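You operate a simulated robot arm through the tools that you are given. There is no shell and no other tool. Be economical: measure what you need, move in short steps, check, and stop when the job is done.

You are at the controls of a simulated two-armed robot. One attempt, no reset.

TASK
Fit the blue filter in its box and turn the air back on.
Fine: close the line valve before the cover opens; free the orange lever, lock it again, then open the valve. Where these are worked on the way, their far stop is far enough and under half their travel is too little: line valve, orange lever.

It is judged by the outcome, as a careful person would: the job done as asked, and still so three seconds after it is handed in. It fails if anything else is knocked over, pushed out of place, dropped, spilled or broken. A push-on lid holds only when it is set on centred and level and pressed home; a screw cap is set on level and turned clockwise until tight.

THE ROBOT
Two 7-joint arms with two-finger parallel grippers on one trunk, on a base that drives. Base frame: it is fixed to the floor where the robot stands at the start and does not move with it; the origin is under the middle of the robot, x ahead of it, y to its left, z up; the surface under the hand at the start is at about z = 820. Units: mm, rad, N and s.
The left shoulder is at the start at [70, 163, 1220], the right one opposite. With the tool pointing down near the work surface each hand reaches from about 360 to 880 mm from the robot's upright axis, wherever it stands, measured 20 degrees to its own side. Places, roughly: blue filter, green filter, orange filter [750, 1000, 750]; branch valve [900, 1300, 900]; inside of the filter box [700, 200, 800]; line valve [500, 0, 900]; orange lever [600, 100, 900]; pressure dial [500, 400, 800]; teal lever [900, 600, 1000]; unload valve [900, 400, 900]; yellow cover [700, 200, 900]; yellow lever [600, 600, 1000]. Payload 3.43 kg a hand.
Tool frame (each hand has its own): the origin (TCP) lies between the finger pads and is the grasp point; the fingertips stand 34 mm ahead of it; z points along the fingers, y is the line along which they close. The gripper opens to 128 mm. The fingers are 24 mm wide and 12 mm thick; the gripper's body (48 by 130 mm) begins 96 mm behind the TCP.
Orientation is that of the tool frame in the base frame, as a unit quaternion [x, y, z, w]. With the fingers straight down and closing along the base's y, the tool's x points along the base's -x, its y along +y and its z along -z.

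THE INTERFACE
- The arms move only by the tool move_arm. It takes "left_steps", "right_steps" or both (then of equal length, played together; a hand with none holds still); each is one flat list of numbers, 7 for each row, row after row: the shift along the base's x, y, z in units of 500 mm (1.0 is 500 mm), then the turn, a rotation vector about the base's x, y, z in units of 90 degrees (1.0 is 90 degrees), then the finger opening in mm, from 0 to 128. In form: [dx, dy, dz, wx, wy, wz, claw, dx, dy, dz, wx, wy, wz, claw, ...]. A call has 1 to 8 rows; each row is the pose to reach, as a shift and turn from the pose commanded when the call began. A call with a number of a shift or a turn outside -1 to 1 is refused whole. Rows are played at 5 a second. More than 50 mm and 0.15 rad between two rows, or a gripper value outside its range, and nothing of the call is played. A pose out of reach is approached as far as the arm can. The call stops where the force on the tool passes 90 N (or 10 N more than at its start, if that is more) or the arm is blocked; 0.2 s more then pass. The fingers move at their own pace (about 153 mm/s each) and stop on an object; they squeeze with about 45 N. The grip force told is the motor's: it shows also when the fingers shut on nothing. Time passes only in rows, and 0.2 s behind the last, so rows that repeat a pose let the fingers close. The reply holds the time, the measured pose of the TCP, the force on the tool along the base axes, the opening and the grip force, in the units named above and with some noise, with the torque about the TCP (base axes, N m) and any sound that the robot's microphone picked up.
- Cameras (640 x 400 px; columns grow to the right, rows downward): "scene" is now at [129.5, 31.7, 1440.9]; the picture's right is [0.39, -0.92, 0.00], its down [-0.61, -0.26, -0.75] and it looks along [0.69, 0.29, -0.66] (base axes); focal length 293 px, centre (320, 200). "left" rides on the left gripper at [76, 11, -160] in its tool frame; the picture's right is [-0.15, 0.99, 0.00], its down [-0.88, -0.13, -0.46] and it looks along [-0.45, -0.07, 0.89] (tool axes); focal length 234 px, centre (320, 200). "right" rides on the right gripper at [76, -11, -160] in its tool frame; the picture's right is [0.15, 0.99, 0.00], its down [-0.88, 0.13, -0.46] and it looks along [-0.45, 0.07, 0.89] (tool axes); focal length 234 px, centre (320, 200). There is no depth. A picture from a camera that has moved, and an enlarged one, comes with that camera's place and axes in the base frame and with its lens.
- get_image(camera): a new picture of that camera. It takes no simulated time.
- lift_body(by): slides the trunk up (or, below 0, down) by that many mm; the arms and the scene camera ride with it, the base frame stays. It gives what a move gives, with no picture.
- base_move(legs): drives the robot by 1 to 6 legs, each [ahead, left, turn to the left] in mm, mm and rad, along the robot's own axes; the way and the turn of a leg run together, so that a leg with both is an arc; at most 1500 mm and 3.142 rad a leg. The arms and the cameras ride along, it lands a little off, and it stops where it bumps. It gives what a move gives.
- pan_tilt(pan, tilt): turns the head with the scene camera to pan (to the left, within 1.501 rad either way) and tilt (down, from -0.506 to 1.204), counted from straight ahead of the robot. It gives what a move gives.
- close_up(camera, box): a new picture of the part [left, top, right, bottom] of that camera's present view, enlarged. It takes no simulated time.
- close_job(): hands the job in; it is judged then, once.

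Go step by step. Nothing tells you exact positions but the pictures and the camera data: compare them with the known pose of the tool, close in by small moves and look again before you grip or let go. The budget is 120 turns and 92 pictures, counting those below and the enlarged ones. Unless the task says otherwise, let go and move clear before handing in, and close with one line.

The tools are called after "Request:" as a command line: name --argument value ..., lists and objects as JSON in quotes. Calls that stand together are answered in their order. move_arm: Moves the arms, as the interface text tells. Its arguments: {"type":"object","properties":{"left_steps":{"type":"array","items":{"type":"number"}},"right_steps":{"type":"array","items":{"type":"number"}}},"required":[]} The other tools are called the same way: lift_body (by) slides the trunk up or down; base_move (legs) drives the base; pan_tilt (pan, tilt) turns the head that bears the scene camera; get_image (camera) takes a picture; close_up (camera, box) takes an enlarged picture of a part of a camera's view; close_job () hands the job in.

At the start:

```text
t: 0.0
left_eef_pos: [522.3, 499.5, 1158.2]
left_tcp_rot: [0.001, 1.0, 0.001, -0.001]
left_wrist_force: [-0.4, 0.5, 0.1]
left_moment: [-0.02, -0.03, 0.01]
left_gripper_width: 128.0
left_finger_force: 0.0
right_eef_pos: [521.2, 11.4, 1195.6]
right_tcp_rot: [0.0, 1.0, 0.0, 0.0]
right_wrist_force: [-0.1, -0.2, 1.1]
right_moment: [-0.02, 0.01, 0.0]
right_gripper_width: 127.9
right_finger_force: 0.1
trunk travel left (down, up): [-700.0, 240.0]
robot x, y, heading: [1.0, -0.7, 0.004]
head pan, tilt: [0.4, 0.724]
```

scene: 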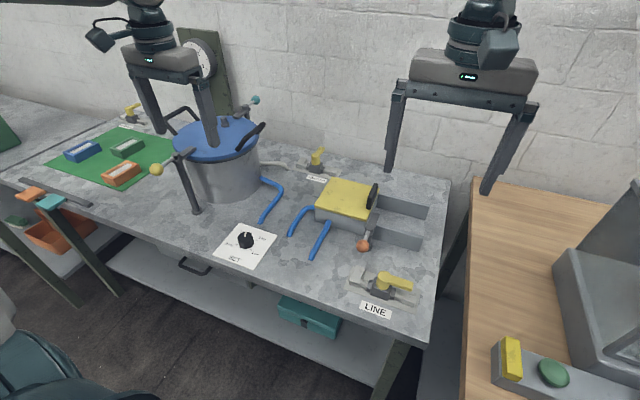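
right: 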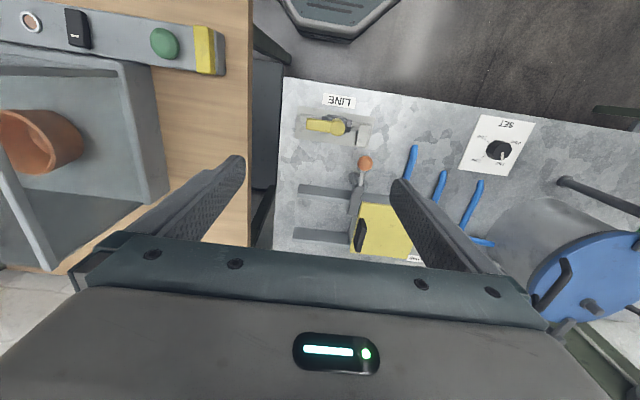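
left: 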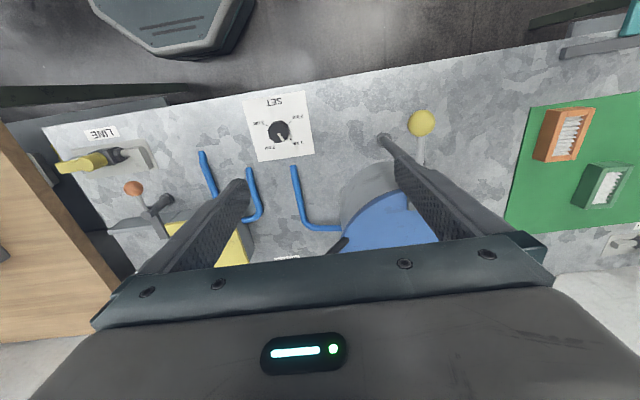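

The bench shows the filter box (yellow cover), orange lever, LINE valve, and the filters on the green mat at left. I look closer at the box area and the filters first.

Request:
close_up --camera "scene" --box '[270, 150, 450, 330]'

Request:
close_up --camera "scene" --box '[30, 90, 210, 220]'

Request:
close_up --camera "right" --box '[270, 80, 430, 270]'

```text
2.22 times, centred on (360, 240) of scene
camera zoom: at [129.5, 31.7, 1440.9], right [0.39, -0.92, 0.0], down [-0.61, -0.26, -0.75], along [0.69, 0.29, -0.66], focal length 651 px, centre (231, 111)
```

zoom: 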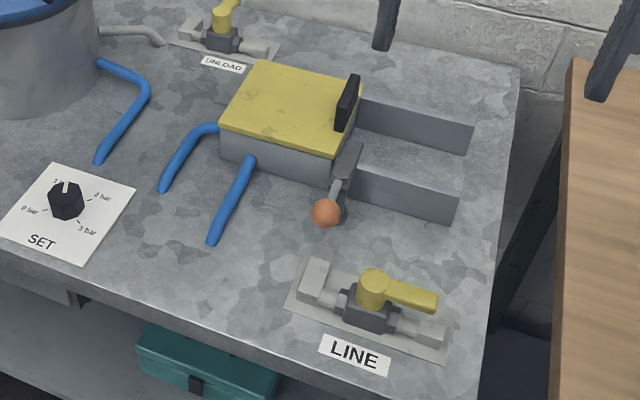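

```text
3.08 times, centred on (120, 155) of scene
camera zoom: at [129.5, 31.7, 1440.9], right [0.39, -0.92, 0.0], down [-0.61, -0.26, -0.75], along [0.69, 0.29, -0.66], focal length 902 px, centre (935, 338)
```

zoom: 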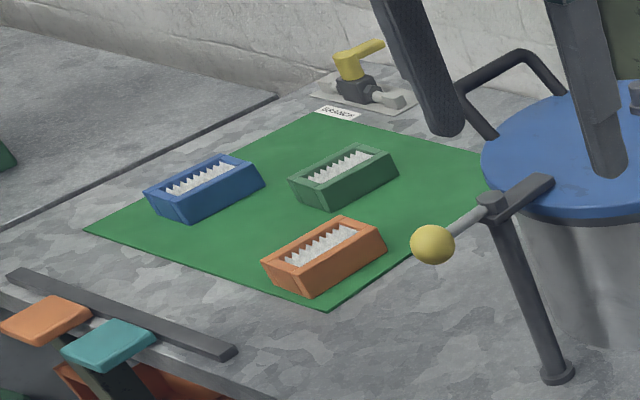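

```text
2.11 times, centred on (350, 175) of right
camera zoom: at [445.1, -0.9, 1355.8], right [-0.15, 0.99, 0.0], down [0.88, 0.13, 0.46], along [0.45, 0.07, -0.89], focal length 493 px, centre (257, 253)
```

zoom: 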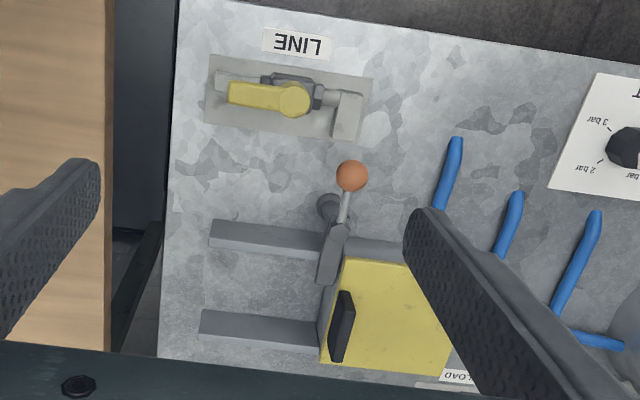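

Next I look at how the other valves sit (which way closed lies) and the lever in more detail.

Request:
close_up --camera "scene" --box '[290, 140, 340, 190]'

Request:
close_up --camera "scene" --box '[340, 205, 430, 325]'

Request:
close_up --camera "left" --box '[30, 120, 280, 270]'

```text
8.00 times, centred on (315, 165) of scene
camera zoom: at [129.5, 31.7, 1440.9], right [0.39, -0.92, 0.0], down [-0.61, -0.26, -0.75], along [0.69, 0.29, -0.66], focal length 2344 px, centre (360, 480)
```

zoom: 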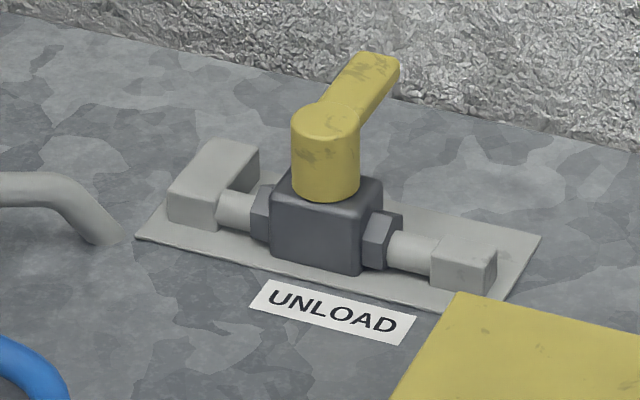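

```text
3.33 times, centred on (385, 265) of scene
camera zoom: at [129.5, 31.7, 1440.9], right [0.39, -0.92, 0.0], down [-0.61, -0.26, -0.75], along [0.69, 0.29, -0.66], focal length 977 px, centre (103, -17)
```

zoom: 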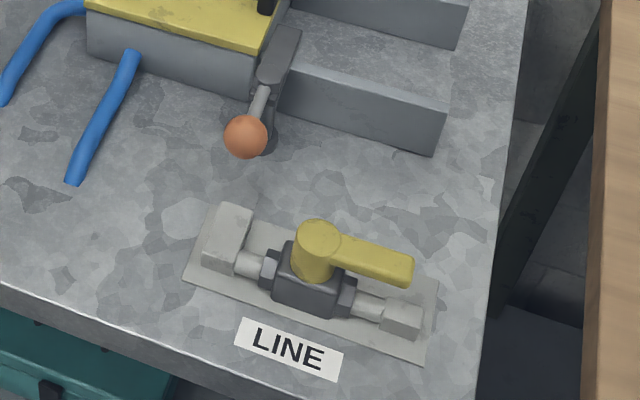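

```text
2.56 times, centred on (155, 195) of left
camera zoom: at [445.4, 509.7, 1318.2], right [0.15, 0.99, 0.0], down [0.88, -0.13, 0.46], along [0.45, -0.07, -0.89], focal length 600 px, centre (742, 213)
```

zoom: 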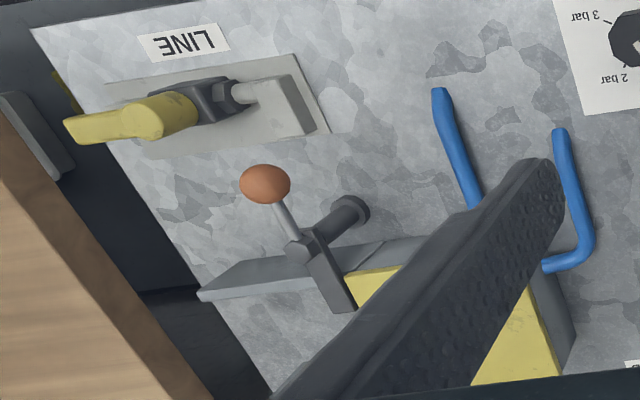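

LINE valve pivot is at about (517, 45), handle top z≈895, handle pointing to -y (open); the closed valves point to the wall (+x). Orange knob is at about (582, 114, 893), pivot at (639, 111). I bring the closed right fingers down beside the handle on the -x side.

Request:
move_arm --right_steps '[-0.066, -0.022, -0.06, 0, 0, 0, 0, -0.066, -0.022, -0.15, 0, 0, 0, 0, -0.066, -0.022, -0.24, 0, 0, 0, 0, -0.066, -0.022, -0.33, 0, 0, 0, 0, -0.066, -0.022, -0.42, 0, 0, 0, 0, -0.066, -0.022, -0.48, 0, 0, 0, 0, -0.066, -0.022, -0.48, 0, 0, 0, 0]'

Request:
get_image --camera "right"

Request:
close_up --camera "scene" --box '[320, 200, 440, 320]'

```text
t: 1.6
left_eef_pos: [521.1, 498.6, 1159.8]
left_tcp_rot: [-0.001, 1.0, 0.0, -0.001]
left_wrist_force: [-0.5, 0.6, 0.3]
left_moment: [-0.01, -0.04, 0.01]
left_gripper_width: 128.0
left_finger_force: 0.1
right_eef_pos: [487.7, -1.1, 954.8]
right_tcp_rot: [0.0, 1.0, 0.0, 0.0]
right_wrist_force: [-0.1, -0.3, -0.1]
right_moment: [-0.01, 0.02, -0.01]
right_gripper_width: 0.0
right_finger_force: 32.8
trunk travel left (down, up): [-700.0, 240.0]
robot x, y, heading: [-0.2, 1.0, 0.001]
head pan, tilt: [0.4, 0.724]
```

```text
82 pictures are left
camera right: at [412.4, -12.7, 1114.6], right [-0.15, 0.99, 0.0], down [0.88, 0.13, 0.46], along [0.45, 0.07, -0.89], focal length 234 px, centre (320, 200)
```

right: 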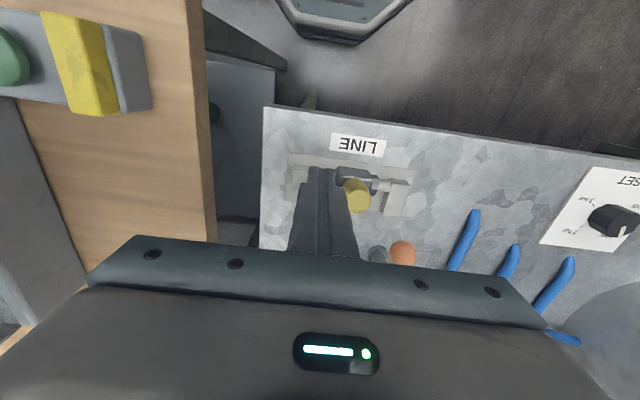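

```text
3.33 times, centred on (380, 260) of scene
camera zoom: at [129.2, 31.7, 1440.9], right [0.39, -0.92, 0.0], down [-0.61, -0.26, -0.75], along [0.69, 0.29, -0.66], focal length 977 px, centre (120, 0)
```

zoom: 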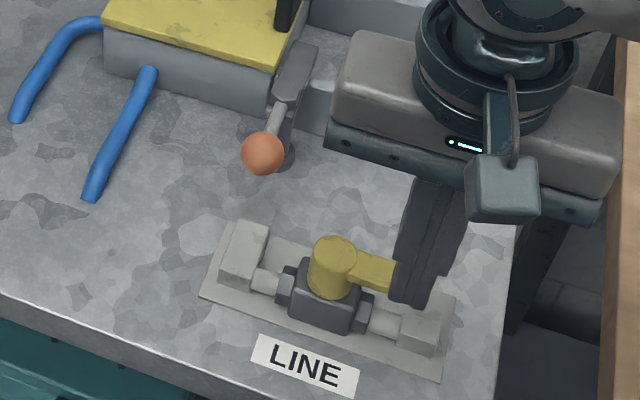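

The fingers are left of (on the robot's side of) the handle. Lowering to handle height and looking again.

Request:
move_arm --right_steps '[-0.01, 0, -0.06, 0, 0, 0, 0, -0.01, 0, -0.104, 0, 0, 0, 0]'

Request:
close_up --camera "scene" --box '[340, 230, 440, 320]'

Request:
close_up --camera "right" --box '[260, 120, 440, 250]'

```text
t: 2.2
left_eef_pos: [520.9, 501.5, 1161.6]
left_tcp_rot: [0.0, 1.0, -0.001, 0.001]
left_wrist_force: [0.1, 0.2, 0.6]
left_moment: [-0.01, 0.01, -0.02]
left_gripper_width: 128.3
left_finger_force: 0.1
right_eef_pos: [491.6, 0.7, 915.9]
right_tcp_rot: [0.001, 1.0, -0.001, 0.01]
right_wrist_force: [-0.1, -0.1, -0.2]
right_moment: [0.0, 0.01, -0.04]
right_gripper_width: 0.0
right_finger_force: 32.9
trunk travel left (down, up): [-700.0, 240.0]
robot x, y, heading: [2.7, 3.7, 0.001]
head pan, tilt: [0.4, 0.724]
```

```text
4.44 times, centred on (390, 275) of scene
camera zoom: at [128.4, 34.7, 1444.4], right [0.39, -0.92, 0.0], down [-0.61, -0.26, -0.75], along [0.69, 0.29, -0.66], focal length 1302 px, centre (9, -133)
```

zoom: 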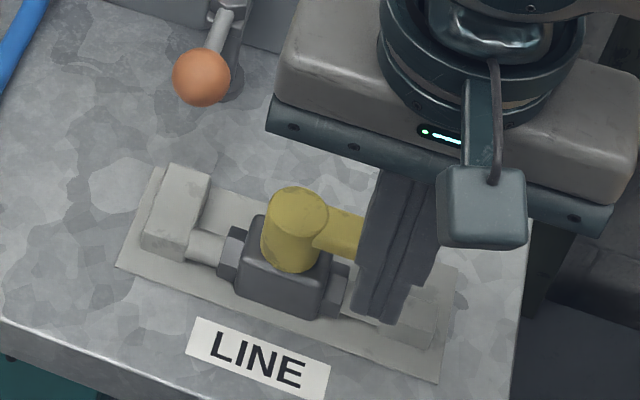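

```text
3.08 times, centred on (350, 185) of right
camera zoom: at [411.6, -10.5, 1074.3], right [-0.14, 0.99, 0.0], down [0.87, 0.13, 0.47], along [0.47, 0.07, -0.88], focal length 720 px, centre (228, 246)
```

zoom: 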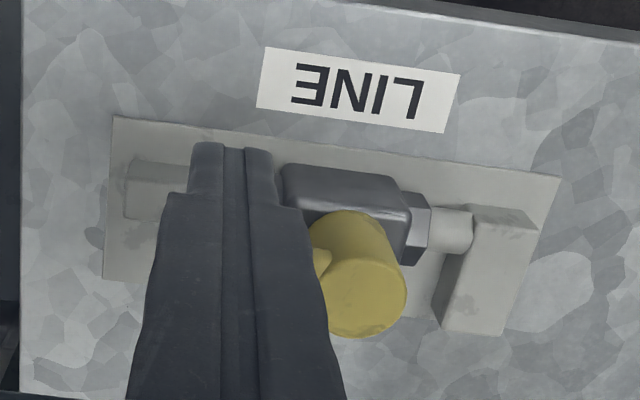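

The hand stopped short (z 916) with no tool force, and the robot's body shifted slightly, so something else of the arm may be touching. I look around before going on.

Request:
pan_tilt --pan -0.3 --tilt 0.9

Request:
get_image --camera "scene"

```text
t: 3.3
left_eef_pos: [515.4, 511.6, 1156.6]
left_tcp_rot: [-0.001, 1.0, -0.005, 0.002]
left_wrist_force: [0.7, 0.0, 0.4]
left_moment: [0.02, -0.01, -0.03]
left_gripper_width: 128.2
left_finger_force: 0.0
right_eef_pos: [483.2, 10.3, 912.6]
right_tcp_rot: [-0.002, 1.0, -0.004, 0.01]
right_wrist_force: [0.2, -0.2, 0.0]
right_moment: [0.01, -0.02, -0.01]
right_gripper_width: 0.3
right_finger_force: 32.6
trunk travel left (down, up): [-700.0, 240.0]
robot x, y, heading: [-1.8, 1.3, 0.003]
head pan, tilt: [-0.3, 0.901]
```

```text
78 pictures are left
camera scene: at [116.5, -8.2, 1428.0], right [-0.29, -0.96, 0.01], down [-0.75, 0.22, -0.63], along [0.6, -0.19, -0.78], focal length 293 px, centre (320, 200)
```

scene: 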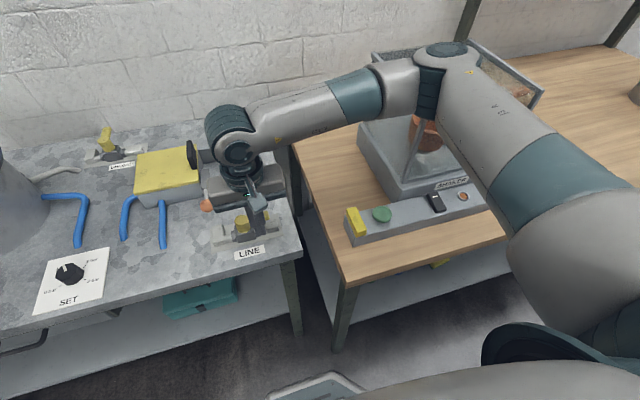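

The right elbow is close to the machine on the wooden desk and may be touching it. I back the hand straight up first.

Request:
move_arm --right_steps '[0, 0, 0.08, 0, 0, 0, 0, 0, 0, 0.16, 0, 0, 0, 0, 0, 0, 0.25, 0, 0, 0, 0, 0, 0, 0.34, 0, 0, 0, 0, 0, 0, 0.43, 0, 0, 0, 0, 0, 0, 0.52, 0, 0, 0, 0]'

Request:
get_image --camera "scene"

```text
t: 4.7
left_eef_pos: [520.5, 501.2, 1158.2]
left_tcp_rot: [0.0, 1.0, -0.001, 0.0]
left_wrist_force: [0.4, 0.0, 0.2]
left_moment: [-0.06, -0.03, -0.01]
left_gripper_width: 128.0
left_finger_force: 0.2
right_eef_pos: [484.3, 3.4, 1166.5]
right_tcp_rot: [-0.001, 1.0, -0.001, 0.0]
right_wrist_force: [-1.1, 0.5, 0.5]
right_moment: [-0.03, 0.0, 0.0]
right_gripper_width: 0.0
right_finger_force: 33.5
trunk travel left (down, up): [-700.0, 240.0]
robot x, y, heading: [-0.8, -1.0, 0.001]
head pan, tilt: [-0.3, 0.901]
```

```text
77 pictures are left
camera scene: at [123.6, -20.9, 1426.8], right [-0.3, -0.96, 0.0], down [-0.75, 0.23, -0.62], along [0.59, -0.18, -0.78], focal length 293 px, centre (320, 200)
```

scene: 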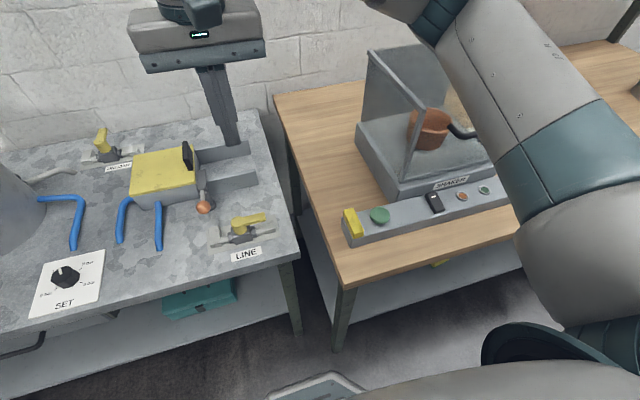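

The shaker and its pot look unmoved. I raise the trunk and shift the robot left so that the elbow stays clear of the shaker.

Request:
lift_body --by 180

Request:
base_move --legs '[[0, 300, 0]]'

Request:
get_image --camera "scene"

```text
t: 6.7
left_eef_pos: [522.6, 498.5, 1339.6]
left_tcp_rot: [0.0, 1.0, 0.0, 0.0]
left_wrist_force: [0.2, 1.0, -0.7]
left_moment: [0.06, 0.01, 0.0]
left_gripper_width: 127.8
left_finger_force: 0.0
right_eef_pos: [485.1, 0.6, 1345.7]
right_tcp_rot: [0.0, 1.0, 0.0, 0.0]
right_wrist_force: [-0.2, -0.4, 0.2]
right_moment: [0.0, 0.0, 0.0]
right_gripper_width: 0.0
right_finger_force: 32.6
trunk travel left (down, up): [-880.0, 60.0]
robot x, y, heading: [-1.2, 2.8, -0.007]
head pan, tilt: [-0.3, 0.901]
```

```text
t: 8.7
left_eef_pos: [518.3, 805.5, 1339.6]
left_tcp_rot: [-0.001, 1.0, 0.001, 0.0]
left_wrist_force: [0.5, -0.1, 1.0]
left_moment: [0.03, -0.03, 0.0]
left_gripper_width: 128.1
left_finger_force: 0.1
right_eef_pos: [483.5, 306.3, 1346.3]
right_tcp_rot: [-0.002, 1.0, 0.001, 0.0]
right_wrist_force: [-0.2, -0.6, 0.4]
right_moment: [-0.02, -0.03, 0.01]
right_gripper_width: 0.1
right_finger_force: 32.7
trunk travel left (down, up): [-880.0, 60.0]
robot x, y, heading: [-3.9, 305.5, 0.005]
head pan, tilt: [-0.3, 0.901]
```

```text
76 pictures are left
camera scene: at [123.7, 280.6, 1606.8], right [-0.29, -0.96, 0.0], down [-0.75, 0.23, -0.62], along [0.59, -0.18, -0.78], focal length 293 px, centre (320, 200)
```

scene: 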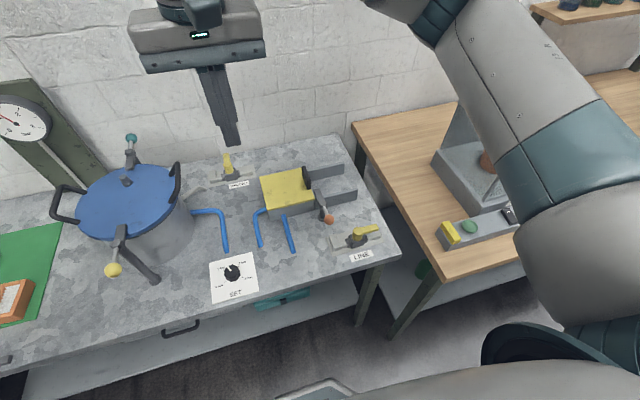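

Now I move the right hand over toward the valve again at height, watching the elbow.

Request:
move_arm --right_steps '[0, -0.08, -0.04, 0, 0, 0, 0, 0, -0.16, -0.08, 0, 0, 0, 0, 0, -0.24, -0.12, 0, 0, 0, 0, 0, -0.32, -0.16, 0, 0, 0, 0, 0, -0.4, -0.2, 0, 0, 0, 0, 0, -0.48, -0.24, 0, 0, 0, 0, 0, -0.56, -0.28, 0, 0, 0, 0, 0, -0.612, -0.34, 0, 0, 0, 0]'

Request:
move_arm --right_steps '[0, 0, -0.09, 0, 0, 0, 0, 0, 0, -0.18, 0, 0, 0, 0, 0, 0, -0.27, 0, 0, 0, 0, 0, 0, -0.36, 0, 0, 0, 0, 0, 0, -0.44, 0, 0, 0, 0, 0, 0, -0.44, 0, 0, 0, 0]'

Request:
get_image --camera "scene"

```text
t: 10.5
left_eef_pos: [518.1, 804.1, 1339.8]
left_tcp_rot: [-0.001, 1.0, 0.001, 0.001]
left_wrist_force: [-0.4, 0.2, -1.1]
left_moment: [0.03, -0.01, -0.01]
left_gripper_width: 127.9
left_finger_force: 0.0
right_eef_pos: [481.6, 1.1, 1174.6]
right_tcp_rot: [-0.002, 1.0, 0.0, 0.0]
right_wrist_force: [0.1, 0.0, -0.2]
right_moment: [0.04, 0.0, 0.01]
right_gripper_width: 0.0
right_finger_force: 32.7
trunk travel left (down, up): [-880.0, 60.0]
robot x, y, heading: [0.7, 306.9, 0.002]
head pan, tilt: [-0.3, 0.901]
```

```text
t: 11.9
left_eef_pos: [518.6, 807.6, 1339.1]
left_tcp_rot: [-0.001, 1.0, 0.0, 0.0]
left_wrist_force: [0.3, -0.4, 0.0]
left_moment: [-0.02, 0.0, 0.02]
left_gripper_width: 128.1
left_finger_force: 0.1
right_eef_pos: [483.9, 3.5, 955.5]
right_tcp_rot: [-0.002, 1.0, 0.001, 0.001]
right_wrist_force: [0.1, 0.8, -0.1]
right_moment: [0.03, 0.02, -0.03]
right_gripper_width: 0.0
right_finger_force: 33.3
trunk travel left (down, up): [-880.0, 60.0]
robot x, y, heading: [1.0, 312.8, 0.008]
head pan, tilt: [-0.3, 0.901]
```

```text
75 pictures are left
camera scene: at [123.5, 283.6, 1606.9], right [-0.29, -0.96, 0.0], down [-0.75, 0.23, -0.62], along [0.59, -0.18, -0.78], focal length 293 px, centre (320, 200)
```

scene: 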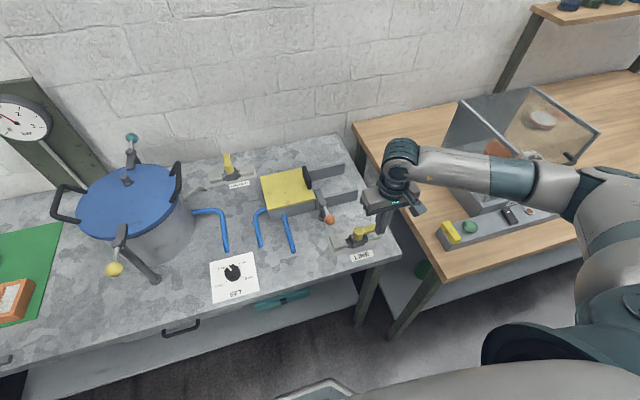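

The elbow now stays in front of the shaker. I lower in two small steps and check that the hand follows.

Request:
move_arm --right_steps '[0, 0, -0.05, 0, 0, 0, 0, 0, 0, -0.1, 0, 0, 0, 0, 0, 0, -0.1, 0, 0, 0, 0]'

Request:
pan_tilt --pan -0.6 --tilt 0.75

Request:
get_image --camera "scene"

```text
t: 12.7
left_eef_pos: [519.0, 807.1, 1338.4]
left_tcp_rot: [-0.003, 1.0, -0.001, -0.001]
left_wrist_force: [0.0, 0.0, 0.8]
left_moment: [0.03, 0.02, 0.02]
left_gripper_width: 128.0
left_finger_force: 0.0
right_eef_pos: [484.9, 4.1, 904.9]
right_tcp_rot: [-0.002, 1.0, 0.0, 0.0]
right_wrist_force: [0.3, -0.3, -0.7]
right_moment: [0.02, -0.01, -0.01]
right_gripper_width: 0.0
right_finger_force: 32.8
trunk travel left (down, up): [-880.0, 60.0]
robot x, y, heading: [2.6, 306.0, 0.005]
head pan, tilt: [-0.3, 0.901]
```

```text
t: 13.5
left_eef_pos: [519.3, 807.4, 1337.9]
left_tcp_rot: [-0.001, 1.0, 0.0, 0.0]
left_wrist_force: [0.2, 0.0, 0.2]
left_moment: [-0.02, -0.01, 0.03]
left_gripper_width: 127.9
left_finger_force: 0.0
right_eef_pos: [484.2, 3.3, 904.5]
right_tcp_rot: [-0.002, 1.0, 0.001, 0.0]
right_wrist_force: [-0.4, 0.5, 0.3]
right_moment: [-0.03, 0.0, 0.0]
right_gripper_width: 0.0
right_finger_force: 33.3
trunk travel left (down, up): [-880.0, 60.0]
robot x, y, heading: [2.9, 304.2, 0.003]
head pan, tilt: [-0.6, 0.75]
```

```text
74 pictures are left
camera scene: at [120.1, 258.7, 1618.7], right [-0.56, -0.83, 0.0], down [-0.56, 0.38, -0.73], along [0.6, -0.41, -0.68], focal length 293 px, centre (320, 200)
```

scene: 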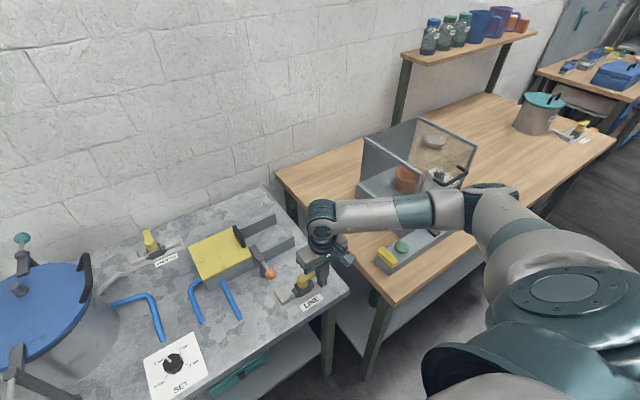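

The hand follows properly now. A close look before pushing.

Request:
close_up --camera "scene" --box '[250, 230, 360, 320]'

```text
4.44 times, centred on (305, 275) of scene
camera zoom: at [120.1, 258.7, 1618.7], right [-0.56, -0.83, 0.0], down [-0.56, 0.38, -0.73], along [0.6, -0.41, -0.68], focal length 1302 px, centre (387, -133)
```

zoom: 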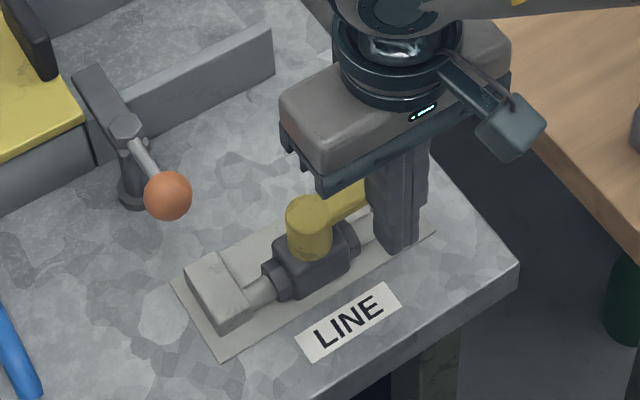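

I push the handle in an arc toward the wall.

Request:
move_arm --right_steps '[0.026, -0.01, 0, 0, 0, 0, 0, 0.05, -0.018, 0, 0, 0, 0, 0, 0.076, -0.02, 0, 0, 0, 0, 0, 0.102, -0.014, 0, 0, 0, 0, 0, 0.126, -0.002, 0, 0, 0, 0, 0, 0.144, 0.016, 0, 0, 0, 0, 0, 0.158, 0.038, 0, 0, 0, 0, 0, 0.164, 0.048, 0, 0, 0, 0, 0]'

Request:
close_up --camera "scene" --box '[250, 230, 360, 320]'

```text
t: 15.3
left_eef_pos: [518.8, 805.7, 1340.2]
left_tcp_rot: [-0.002, 1.0, 0.001, 0.002]
left_wrist_force: [-0.3, -0.4, -0.3]
left_moment: [0.02, -0.03, 0.03]
left_gripper_width: 128.2
left_finger_force: 0.0
right_eef_pos: [564.4, 24.5, 904.6]
right_tcp_rot: [-0.001, 1.0, 0.0, 0.0]
right_wrist_force: [-3.2, -6.4, 0.4]
right_moment: [-0.11, 0.06, 0.06]
right_gripper_width: 0.2
right_finger_force: 32.7
trunk travel left (down, up): [-880.0, 60.0]
robot x, y, heading: [4.1, 303.6, 0.004]
head pan, tilt: [-0.6, 0.75]
```

```text
4.44 times, centred on (305, 275) of scene
camera zoom: at [118.9, 257.1, 1618.8], right [-0.56, -0.83, 0.0], down [-0.56, 0.38, -0.73], along [0.61, -0.41, -0.68], focal length 1302 px, centre (387, -133)
```

zoom: 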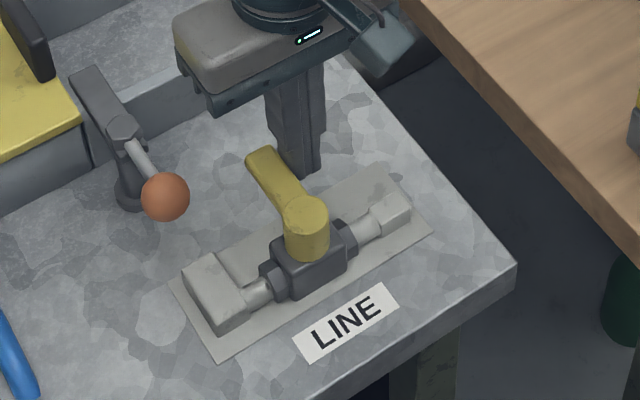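

Handle is near +x. Pushing a little further to find the stop.

Request:
move_arm --right_steps '[0, 0.012, 0, 0, 0, 0, 0, 0.004, 0.024, 0, 0, 0, 0, 0, 0.004, 0.03, 0, 0, 0, 0, 0]'

Request:
close_up --camera "scene" --box '[250, 230, 360, 320]'

```text
t: 16.1
left_eef_pos: [516.8, 797.4, 1343.2]
left_tcp_rot: [0.0, 1.0, 0.004, 0.001]
left_wrist_force: [0.4, 0.3, 0.2]
left_moment: [0.0, 0.0, 0.02]
left_gripper_width: 127.8
left_finger_force: 0.0
right_eef_pos: [565.9, 26.4, 903.8]
right_tcp_rot: [0.004, 1.0, -0.005, -0.002]
right_wrist_force: [-7.3, -57.9, 14.9]
right_moment: [-0.79, 0.28, 0.67]
right_gripper_width: 0.2
right_finger_force: 33.2
trunk travel left (down, up): [-880.0, 60.0]
robot x, y, heading: [-1.3, 305.2, -0.0]
head pan, tilt: [-0.6, 0.75]
```

```text
4.44 times, centred on (305, 275) of scene
camera zoom: at [117.0, 249.0, 1618.9], right [-0.56, -0.83, -0.01], down [-0.56, 0.39, -0.73], along [0.61, -0.41, -0.68], focal length 1302 px, centre (387, -133)
```

zoom: 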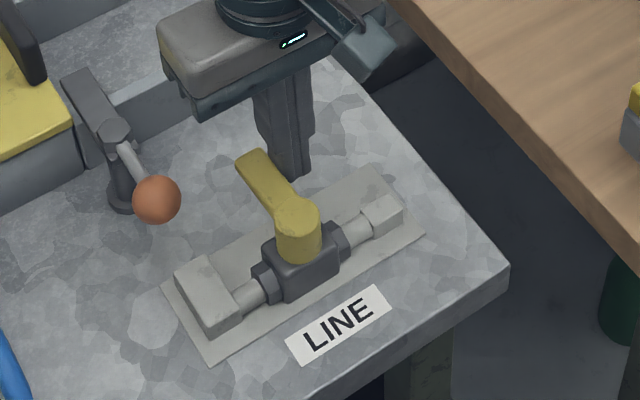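

The valve is at its stop, closed. I back off and lift.

Request:
move_arm --right_steps '[0, -0.05, 0, 0, 0, 0, 0, 0, -0.06, 0.08, 0, 0, 0, 0, 0, -0.06, 0.13, 0, 0, 0, 0, 0, -0.06, 0.13, 0, 0, 0, 0]'

Request:
close_up --camera "scene" --box '[180, 200, 360, 320]'

Request:
close_up --camera "right" --box '[260, 100, 480, 260]'

```text
t: 17.1
left_eef_pos: [520.7, 808.0, 1339.0]
left_tcp_rot: [-0.001, 1.0, -0.001, 0.0]
left_wrist_force: [-0.6, 0.2, 0.0]
left_moment: [-0.01, 0.0, 0.03]
left_gripper_width: 128.1
left_finger_force: 0.0
right_eef_pos: [568.0, 11.9, 969.9]
right_tcp_rot: [-0.003, 1.0, 0.0, -0.001]
right_wrist_force: [-0.1, 0.2, 0.1]
right_moment: [-0.04, 0.0, 0.01]
right_gripper_width: 0.0
right_finger_force: 33.2
trunk travel left (down, up): [-880.0, 60.0]
robot x, y, heading: [0.1, 304.5, 0.003]
head pan, tilt: [-0.6, 0.75]
```

```text
3.33 times, centred on (270, 260) of scene
camera zoom: at [120.9, 259.3, 1618.7], right [-0.56, -0.83, 0.0], down [-0.56, 0.38, -0.73], along [0.6, -0.41, -0.68], focal length 977 px, centre (487, 0)
```

zoom: 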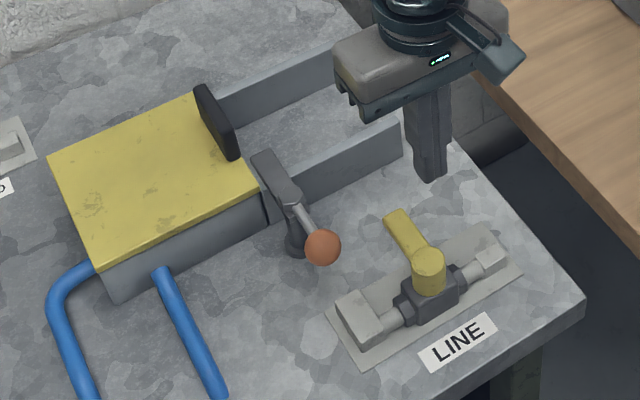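

```text
2.50 times, centred on (370, 180) of right
camera zoom: at [492.2, 0.7, 1130.0], right [-0.15, 0.99, 0.0], down [0.88, 0.13, 0.45], along [0.45, 0.07, -0.89], focal length 585 px, centre (195, 250)
```

zoom: 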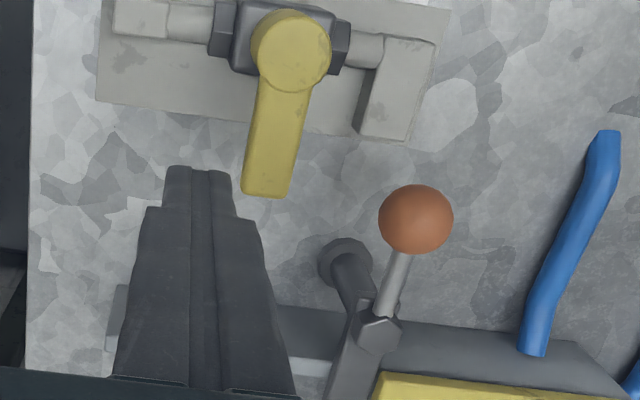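

Knob confirmed at (582, 114, 893). I go between the handle and the knob, lower, and check.

Request:
move_arm --right_steps '[0.018, 0.065, 0, 0, 0, 0, 0, 0.036, 0.13, 0, 0, 0, 0, 0, 0.036, 0.13, -0.07, 0, 0, 0, 0, 0.036, 0.13, -0.13, 0, 0, 0, 0, 0.036, 0.13, -0.13, 0, 0, 0, 0]'

Request:
close_up --camera "right" --box '[230, 100, 450, 260]'

```text
t: 18.3
left_eef_pos: [520.1, 808.4, 1338.6]
left_tcp_rot: [-0.001, 1.0, 0.001, 0.0]
left_wrist_force: [0.4, 1.5, 0.7]
left_moment: [-0.01, 0.01, 0.01]
left_gripper_width: 128.1
left_finger_force: 0.0
right_eef_pos: [585.1, 77.9, 904.7]
right_tcp_rot: [-0.002, 1.0, 0.0, -0.001]
right_wrist_force: [-0.4, 0.3, -0.6]
right_moment: [0.02, -0.01, 0.02]
right_gripper_width: 0.0
right_finger_force: 33.2
trunk travel left (down, up): [-880.0, 60.0]
robot x, y, heading: [0.9, 305.0, 0.003]
head pan, tilt: [-0.6, 0.75]
```

```text
2.50 times, centred on (340, 180) of right
camera zoom: at [510.4, 66.1, 1064.8], right [-0.15, 0.99, 0.0], down [0.88, 0.13, 0.46], along [0.45, 0.07, -0.89], focal length 585 px, centre (270, 250)
```

zoom: 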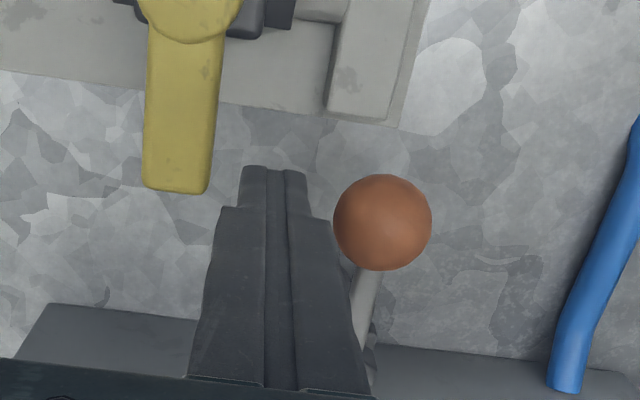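

I push the knob clockwise (toward +y, then toward the box) around its post.

Request:
move_arm --right_steps '[-0.006, 0.008, 0, 0, 0, 0, 0, -0.019, 0.05, 0, 0, 0, 0, 0, -0.018, 0.072, 0, 0, 0, 0, 0, -0.016, 0.094, 0, 0, 0, 0, 0, 0, 0.136, 0, 0, 0, 0, 0, 0.03, 0.168, 0, 0, 0, 0, 0, 0.03, 0.168, 0, 0, 0, 0, 0]'

Request:
close_up --camera "scene" --box '[180, 200, 360, 320]'

```text
t: 19.9
left_eef_pos: [518.4, 805.7, 1339.7]
left_tcp_rot: [-0.002, 1.0, 0.001, 0.0]
left_wrist_force: [0.1, 0.1, 0.9]
left_moment: [0.0, 0.0, 0.0]
left_gripper_width: 127.7
left_finger_force: 0.0
right_eef_pos: [601.2, 161.5, 907.0]
right_tcp_rot: [-0.002, 1.0, -0.001, 0.0]
right_wrist_force: [-0.1, 0.1, -0.3]
right_moment: [0.01, 0.01, 0.01]
right_gripper_width: 0.0
right_finger_force: 33.0
trunk travel left (down, up): [-880.0, 60.0]
robot x, y, heading: [-2.1, 307.2, 0.002]
head pan, tilt: [-0.6, 0.75]
```

```text
3.33 times, centred on (270, 260) of scene
camera zoom: at [119.7, 257.9, 1618.7], right [-0.56, -0.83, 0.0], down [-0.56, 0.38, -0.73], along [0.6, -0.41, -0.68], focal length 977 px, centre (487, 0)
```

zoom: 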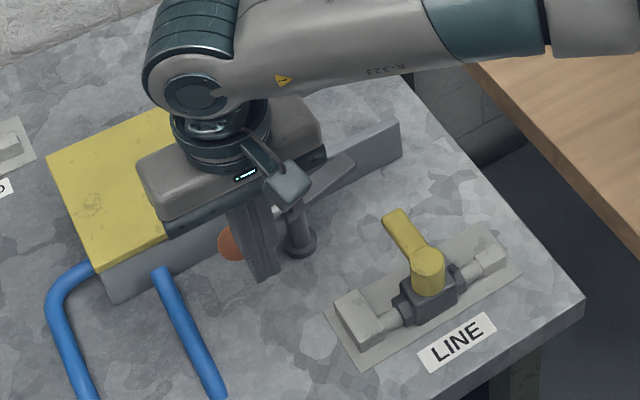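

The lever has swung nearly a quarter turn; I push on to feel the stop.

Request:
move_arm --right_steps '[0.018, 0.01, 0, 0, 0, 0, 0, 0.032, 0.006, 0, 0, 0, 0, 0, 0.042, 0.002, 0, 0, 0, 0, 0]'

Request:
close_up --camera "scene" --box '[180, 200, 360, 320]'

```text
t: 20.7
left_eef_pos: [510.3, 808.4, 1341.3]
left_tcp_rot: [-0.002, 1.0, 0.0, 0.004]
left_wrist_force: [-0.3, 0.5, -0.4]
left_moment: [-0.04, 0.02, -0.01]
left_gripper_width: 128.1
left_finger_force: 0.0
right_eef_pos: [607.3, 163.7, 906.9]
right_tcp_rot: [-0.003, 1.0, 0.0, -0.007]
right_wrist_force: [-63.8, 2.5, -2.0]
right_moment: [-0.2, 0.84, 0.53]
right_gripper_width: 0.0
right_finger_force: 32.7
trunk travel left (down, up): [-880.0, 60.0]
robot x, y, heading: [-3.2, 307.5, 0.008]
head pan, tilt: [-0.6, 0.75]
```

```text
3.33 times, centred on (270, 260) of scene
camera zoom: at [108.1, 259.7, 1619.4], right [-0.56, -0.83, 0.0], down [-0.56, 0.38, -0.74], along [0.61, -0.41, -0.68], focal length 977 px, centre (487, 0)
```

zoom: 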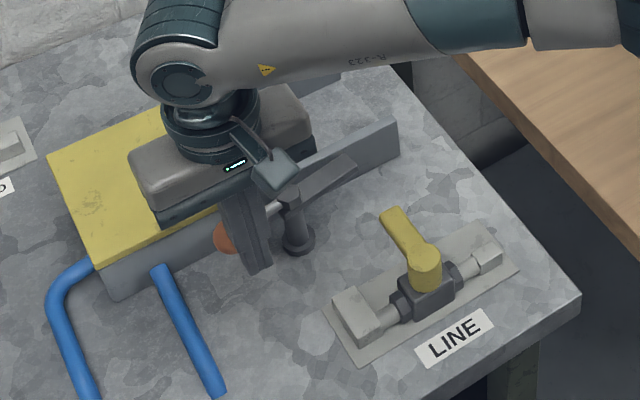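

The lever is at its far stop, with its bar out of the cover's way. I back off, rise, and look at the cover handle.

Request:
move_arm --right_steps '[-0.06, 0, 0, 0, 0, 0, 0, -0.07, 0, 0.08, 0, 0, 0, 0, -0.05, 0, 0.17, 0, 0, 0, 0, 0.02, -0.02, 0.26, 0, 0, 0, 90, 0.1, -0.04, 0.34, 0, 0, 0, 90, 0.16, -0.04, 0.34, 0, 0, 0, 90, 0.16, -0.04, 0.34, 0, 0, 0, 90]'

Request:
get_image --camera "right"

Request:
get_image --camera "scene"

```text
refused: row 4 steps farther than a row can; nothing moved
```

```text
65 pictures are left
camera right: at [533.3, 151.5, 1067.3], right [-0.15, 0.99, 0.0], down [0.89, 0.14, 0.45], along [0.44, 0.07, -0.9], focal length 234 px, centre (320, 200)
```

right: 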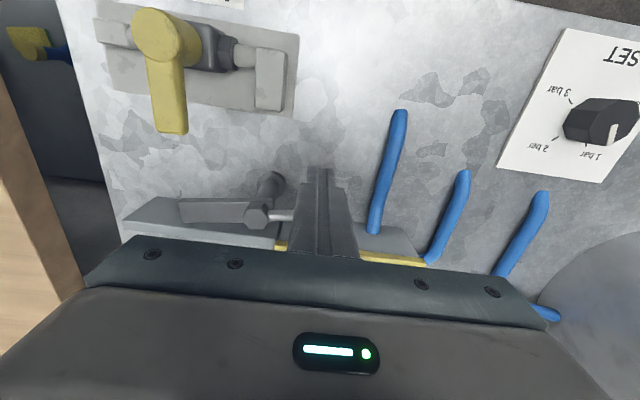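

```text
64 pictures are left
camera scene: at [108.1, 259.7, 1619.4], right [-0.56, -0.83, 0.0], down [-0.56, 0.38, -0.74], along [0.61, -0.41, -0.68], focal length 293 px, centre (320, 200)
```

scene: 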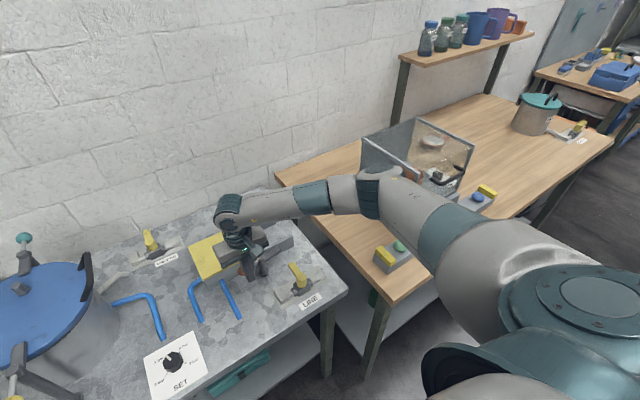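

The elbow is passing near the shaker again, so I'll lift off and shift the robot further left before doing the cover.

Request:
move_arm --right_steps '[-0.06, 0, 0, 0, 0, 0, 0, -0.07, 0, 0.06, 0, 0, 0, 0, -0.07, 0.04, 0.13, 0, 0, 0, 0, -0.07, 0.08, 0.2, 0, 0, 0, 0, -0.07, 0.12, 0.27, 0, 0, 0, 0, -0.07, 0.16, 0.34, 0, 0, 0, 0, -0.07, 0.16, 0.4, 0, 0, 0, 0]'

Request:
base_move --legs '[[0, 130, 0]]'

Request:
lift_body --by 50

Request:
get_image --camera "scene"

```text
t: 22.3
left_eef_pos: [518.9, 807.2, 1337.5]
left_tcp_rot: [-0.002, 1.0, -0.001, 0.0]
left_wrist_force: [0.1, 0.2, 0.5]
left_moment: [0.01, -0.03, 0.02]
left_gripper_width: 127.9
left_finger_force: 0.1
right_eef_pos: [586.2, 242.5, 1106.2]
right_tcp_rot: [-0.002, 1.0, 0.0, 0.001]
right_wrist_force: [1.7, -0.1, 0.0]
right_moment: [-0.01, 0.0, -0.01]
right_gripper_width: 0.0
right_finger_force: 32.4
trunk travel left (down, up): [-880.0, 60.0]
robot x, y, heading: [-5.9, 307.0, 0.002]
head pan, tilt: [-0.6, 0.75]
```

```text
t: 23.6
left_eef_pos: [520.2, 932.8, 1340.2]
left_tcp_rot: [-0.002, 1.0, 0.001, 0.0]
left_wrist_force: [1.0, -0.9, 0.2]
left_moment: [0.04, 0.02, 0.01]
left_gripper_width: 128.0
left_finger_force: 0.0
right_eef_pos: [585.9, 368.1, 1107.0]
right_tcp_rot: [-0.001, 1.0, 0.0, 0.0]
right_wrist_force: [0.2, 0.0, -0.4]
right_moment: [-0.01, 0.0, 0.02]
right_gripper_width: 0.0
right_finger_force: 33.1
trunk travel left (down, up): [-880.0, 60.0]
robot x, y, heading: [1.9, 433.3, -0.002]
head pan, tilt: [-0.6, 0.75]
```

```text
t: 24.5
left_eef_pos: [520.3, 935.9, 1388.4]
left_tcp_rot: [-0.001, 1.0, 0.0, 0.0]
left_wrist_force: [0.6, 0.2, -0.6]
left_moment: [0.01, 0.02, 0.01]
left_gripper_width: 128.1
left_finger_force: 0.0
right_eef_pos: [585.6, 370.9, 1156.6]
right_tcp_rot: [-0.001, 1.0, 0.001, 0.0]
right_wrist_force: [-0.7, -0.5, 0.4]
right_moment: [0.02, -0.01, 0.01]
right_gripper_width: 0.1
right_finger_force: 33.5
trunk travel left (down, up): [-930.0, 10.0]
robot x, y, heading: [-2.2, 433.7, -0.005]
head pan, tilt: [-0.6, 0.75]
```

```text
63 pictures are left
camera scene: at [120.2, 388.8, 1668.7], right [-0.56, -0.83, 0.0], down [-0.56, 0.38, -0.73], along [0.6, -0.41, -0.68], focal length 293 px, centre (320, 200)
```

scene: 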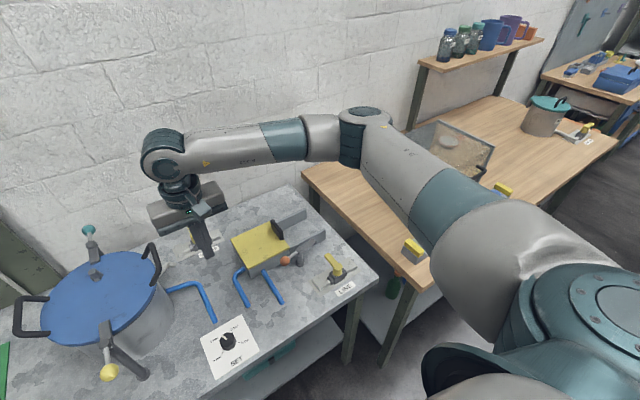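

Now a closer look at the cover handle.

Request:
close_up --camera "scene" --box '[220, 195, 360, 305]'

Request:
close_up --camera "right" --box '[0, 80, 320, 280]'

```text
3.64 times, centred on (290, 250) of scene
camera zoom: at [120.2, 388.8, 1668.7], right [-0.56, -0.83, 0.0], down [-0.56, 0.38, -0.73], along [0.6, -0.41, -0.68], focal length 1065 px, centre (429, 18)
```

zoom: 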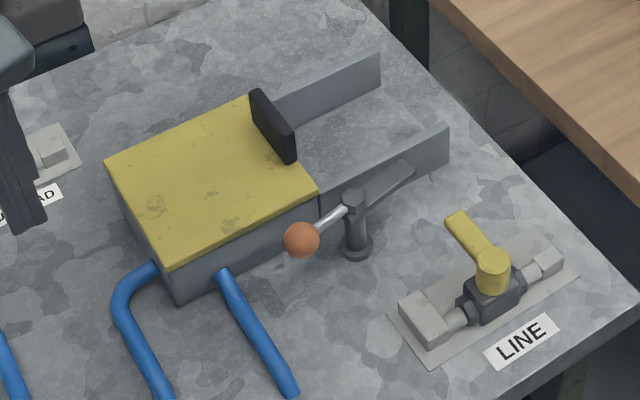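

```text
2.00 times, centred on (160, 180) of right
camera zoom: at [510.9, 359.7, 1316.8], right [-0.15, 0.99, 0.0], down [0.88, 0.13, 0.45], along [0.45, 0.07, -0.89], focal length 468 px, centre (640, 240)
```

zoom: 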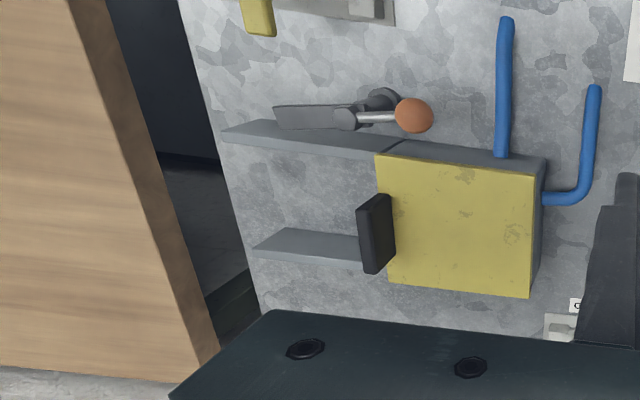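

Cover handle top is at about (730, 145, 941). I move above it with open fingers.

Request:
move_arm --right_steps '[0.04, -0.07, 0, 0, 0, 0, 70, 0.08, -0.14, -0.03, 0, 0, 0, 70, 0.12, -0.21, -0.06, 0, 0, 0, 70, 0.16, -0.28, -0.1, 0, 0, 0, 70, 0.2, -0.35, -0.14, 0, 0, 0, 70, 0.24, -0.4, -0.2, 0, 0, 0, 70, 0.289, -0.452, -0.26, 0, 0, 0, 70, 0.289, -0.452, -0.3, 0, 0, 0, 70]'

Request:
get_image --camera "scene"

Request:
get_image --camera "right"

```text
t: 26.3
left_eef_pos: [519.7, 934.9, 1387.8]
left_tcp_rot: [-0.001, 1.0, 0.0, 0.0]
left_wrist_force: [-0.2, -0.2, 0.5]
left_moment: [0.02, 0.01, 0.0]
left_gripper_width: 128.3
left_finger_force: 0.2
right_eef_pos: [732.1, 143.2, 1008.2]
right_tcp_rot: [-0.001, 1.0, 0.0, 0.0]
right_wrist_force: [0.5, 0.2, -0.2]
right_moment: [0.01, -0.01, 0.01]
right_gripper_width: 69.8
right_finger_force: 0.0
trunk travel left (down, up): [-930.0, 10.0]
robot x, y, heading: [-4.5, 433.5, 0.002]
head pan, tilt: [-0.6, 0.75]
```

```text
60 pictures are left
camera scene: at [119.7, 387.1, 1668.8], right [-0.56, -0.83, 0.0], down [-0.56, 0.38, -0.73], along [0.6, -0.41, -0.68], focal length 293 px, centre (320, 200)
```

scene: 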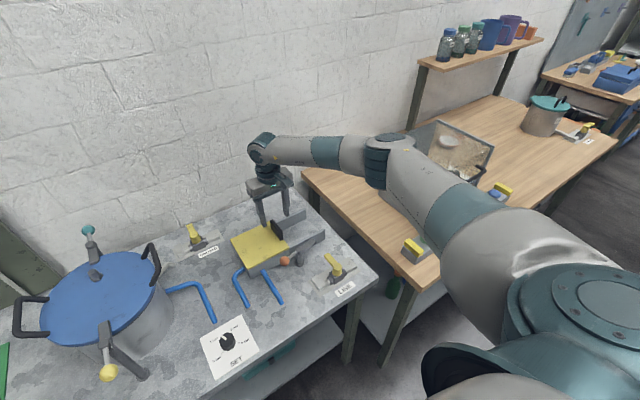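

```text
59 pictures are left
camera right: at [655.4, 131.3, 1168.3], right [-0.15, 0.99, 0.0], down [0.88, 0.13, 0.46], along [0.45, 0.07, -0.89], focal length 234 px, centre (320, 200)
```

right: 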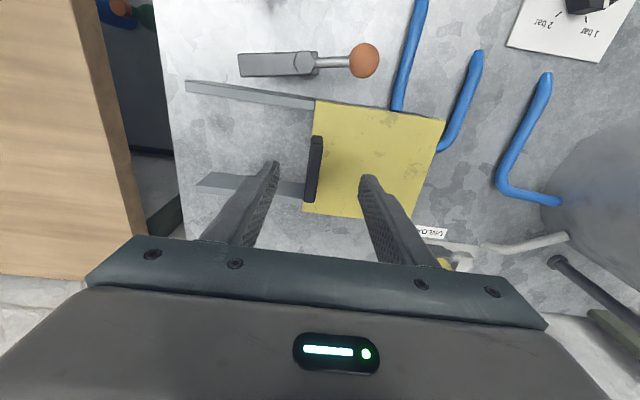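

The fingers straddle the handle. I descend and close on it.

Request:
move_arm --right_steps '[0, -0.004, -0.07, 0, 0, 0, 70, 0, -0.004, -0.14, 0, 0, 0, 70, 0, -0.004, -0.14, 0, 0, 0, 0, 0, -0.004, -0.14, 0, 0, 0, 0, 0, -0.004, -0.14, 0, 0, 0, 0]'

Request:
close_up --camera "scene" --box '[200, 160, 360, 290]'

```text
t: 27.5
left_eef_pos: [520.6, 932.3, 1389.8]
left_tcp_rot: [-0.001, 1.0, 0.001, 0.001]
left_wrist_force: [-0.4, -0.2, -0.2]
left_moment: [-0.02, 0.02, 0.05]
left_gripper_width: 127.7
left_finger_force: 0.2
right_eef_pos: [731.1, 137.7, 936.8]
right_tcp_rot: [0.0, 1.0, 0.0, 0.0]
right_wrist_force: [3.4, -10.5, -2.6]
right_moment: [-0.26, -1.11, 0.33]
right_gripper_width: 13.6
right_finger_force: 45.3
trunk travel left (down, up): [-930.0, 10.0]
robot x, y, heading: [-1.8, 435.2, 0.004]
head pan, tilt: [-0.6, 0.75]
```

```text
3.08 times, centred on (280, 225) of scene
camera zoom: at [120.5, 385.1, 1668.6], right [-0.56, -0.83, 0.0], down [-0.56, 0.39, -0.73], along [0.6, -0.41, -0.68], focal length 902 px, centre (443, 123)
```

zoom: 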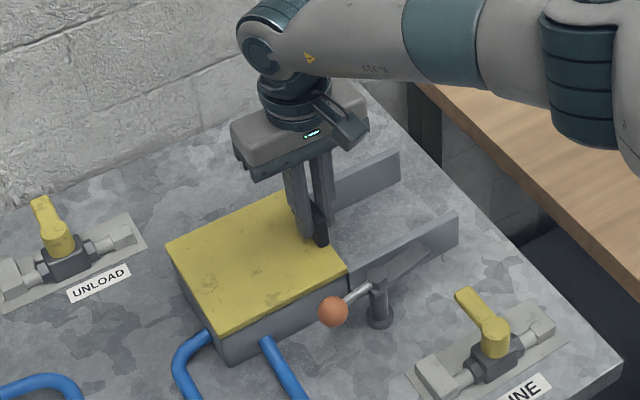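

The handle is held. I pull a short way along the rails toward -y and check the force.

Request:
move_arm --right_steps '[0, -0.03, 0, 0, 0, 0, 0, 0, -0.06, 0, 0, 0, 0, 0, 0, -0.08, 0, 0, 0, 0, 0]'

Request:
get_image --camera "scene"

```text
t: 28.3
left_eef_pos: [520.6, 934.6, 1388.7]
left_tcp_rot: [-0.001, 1.0, 0.0, 0.001]
left_wrist_force: [-0.1, -0.7, 1.0]
left_moment: [-0.01, 0.02, -0.02]
left_gripper_width: 128.3
left_finger_force: 0.0
right_eef_pos: [731.7, 101.7, 937.0]
right_tcp_rot: [-0.001, 1.0, 0.001, 0.0]
right_wrist_force: [1.7, 3.0, 0.0]
right_moment: [0.16, 0.77, 0.31]
right_gripper_width: 13.5
right_finger_force: 45.0
trunk travel left (down, up): [-930.0, 10.0]
robot x, y, heading: [-0.9, 433.9, 0.002]
head pan, tilt: [-0.6, 0.75]
```

```text
57 pictures are left
camera scene: at [120.1, 387.3, 1668.7], right [-0.56, -0.83, 0.0], down [-0.56, 0.38, -0.73], along [0.6, -0.41, -0.68], focal length 293 px, centre (320, 200)
```

scene: 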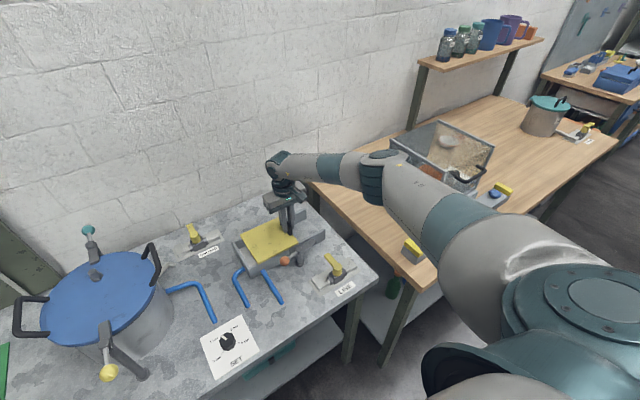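

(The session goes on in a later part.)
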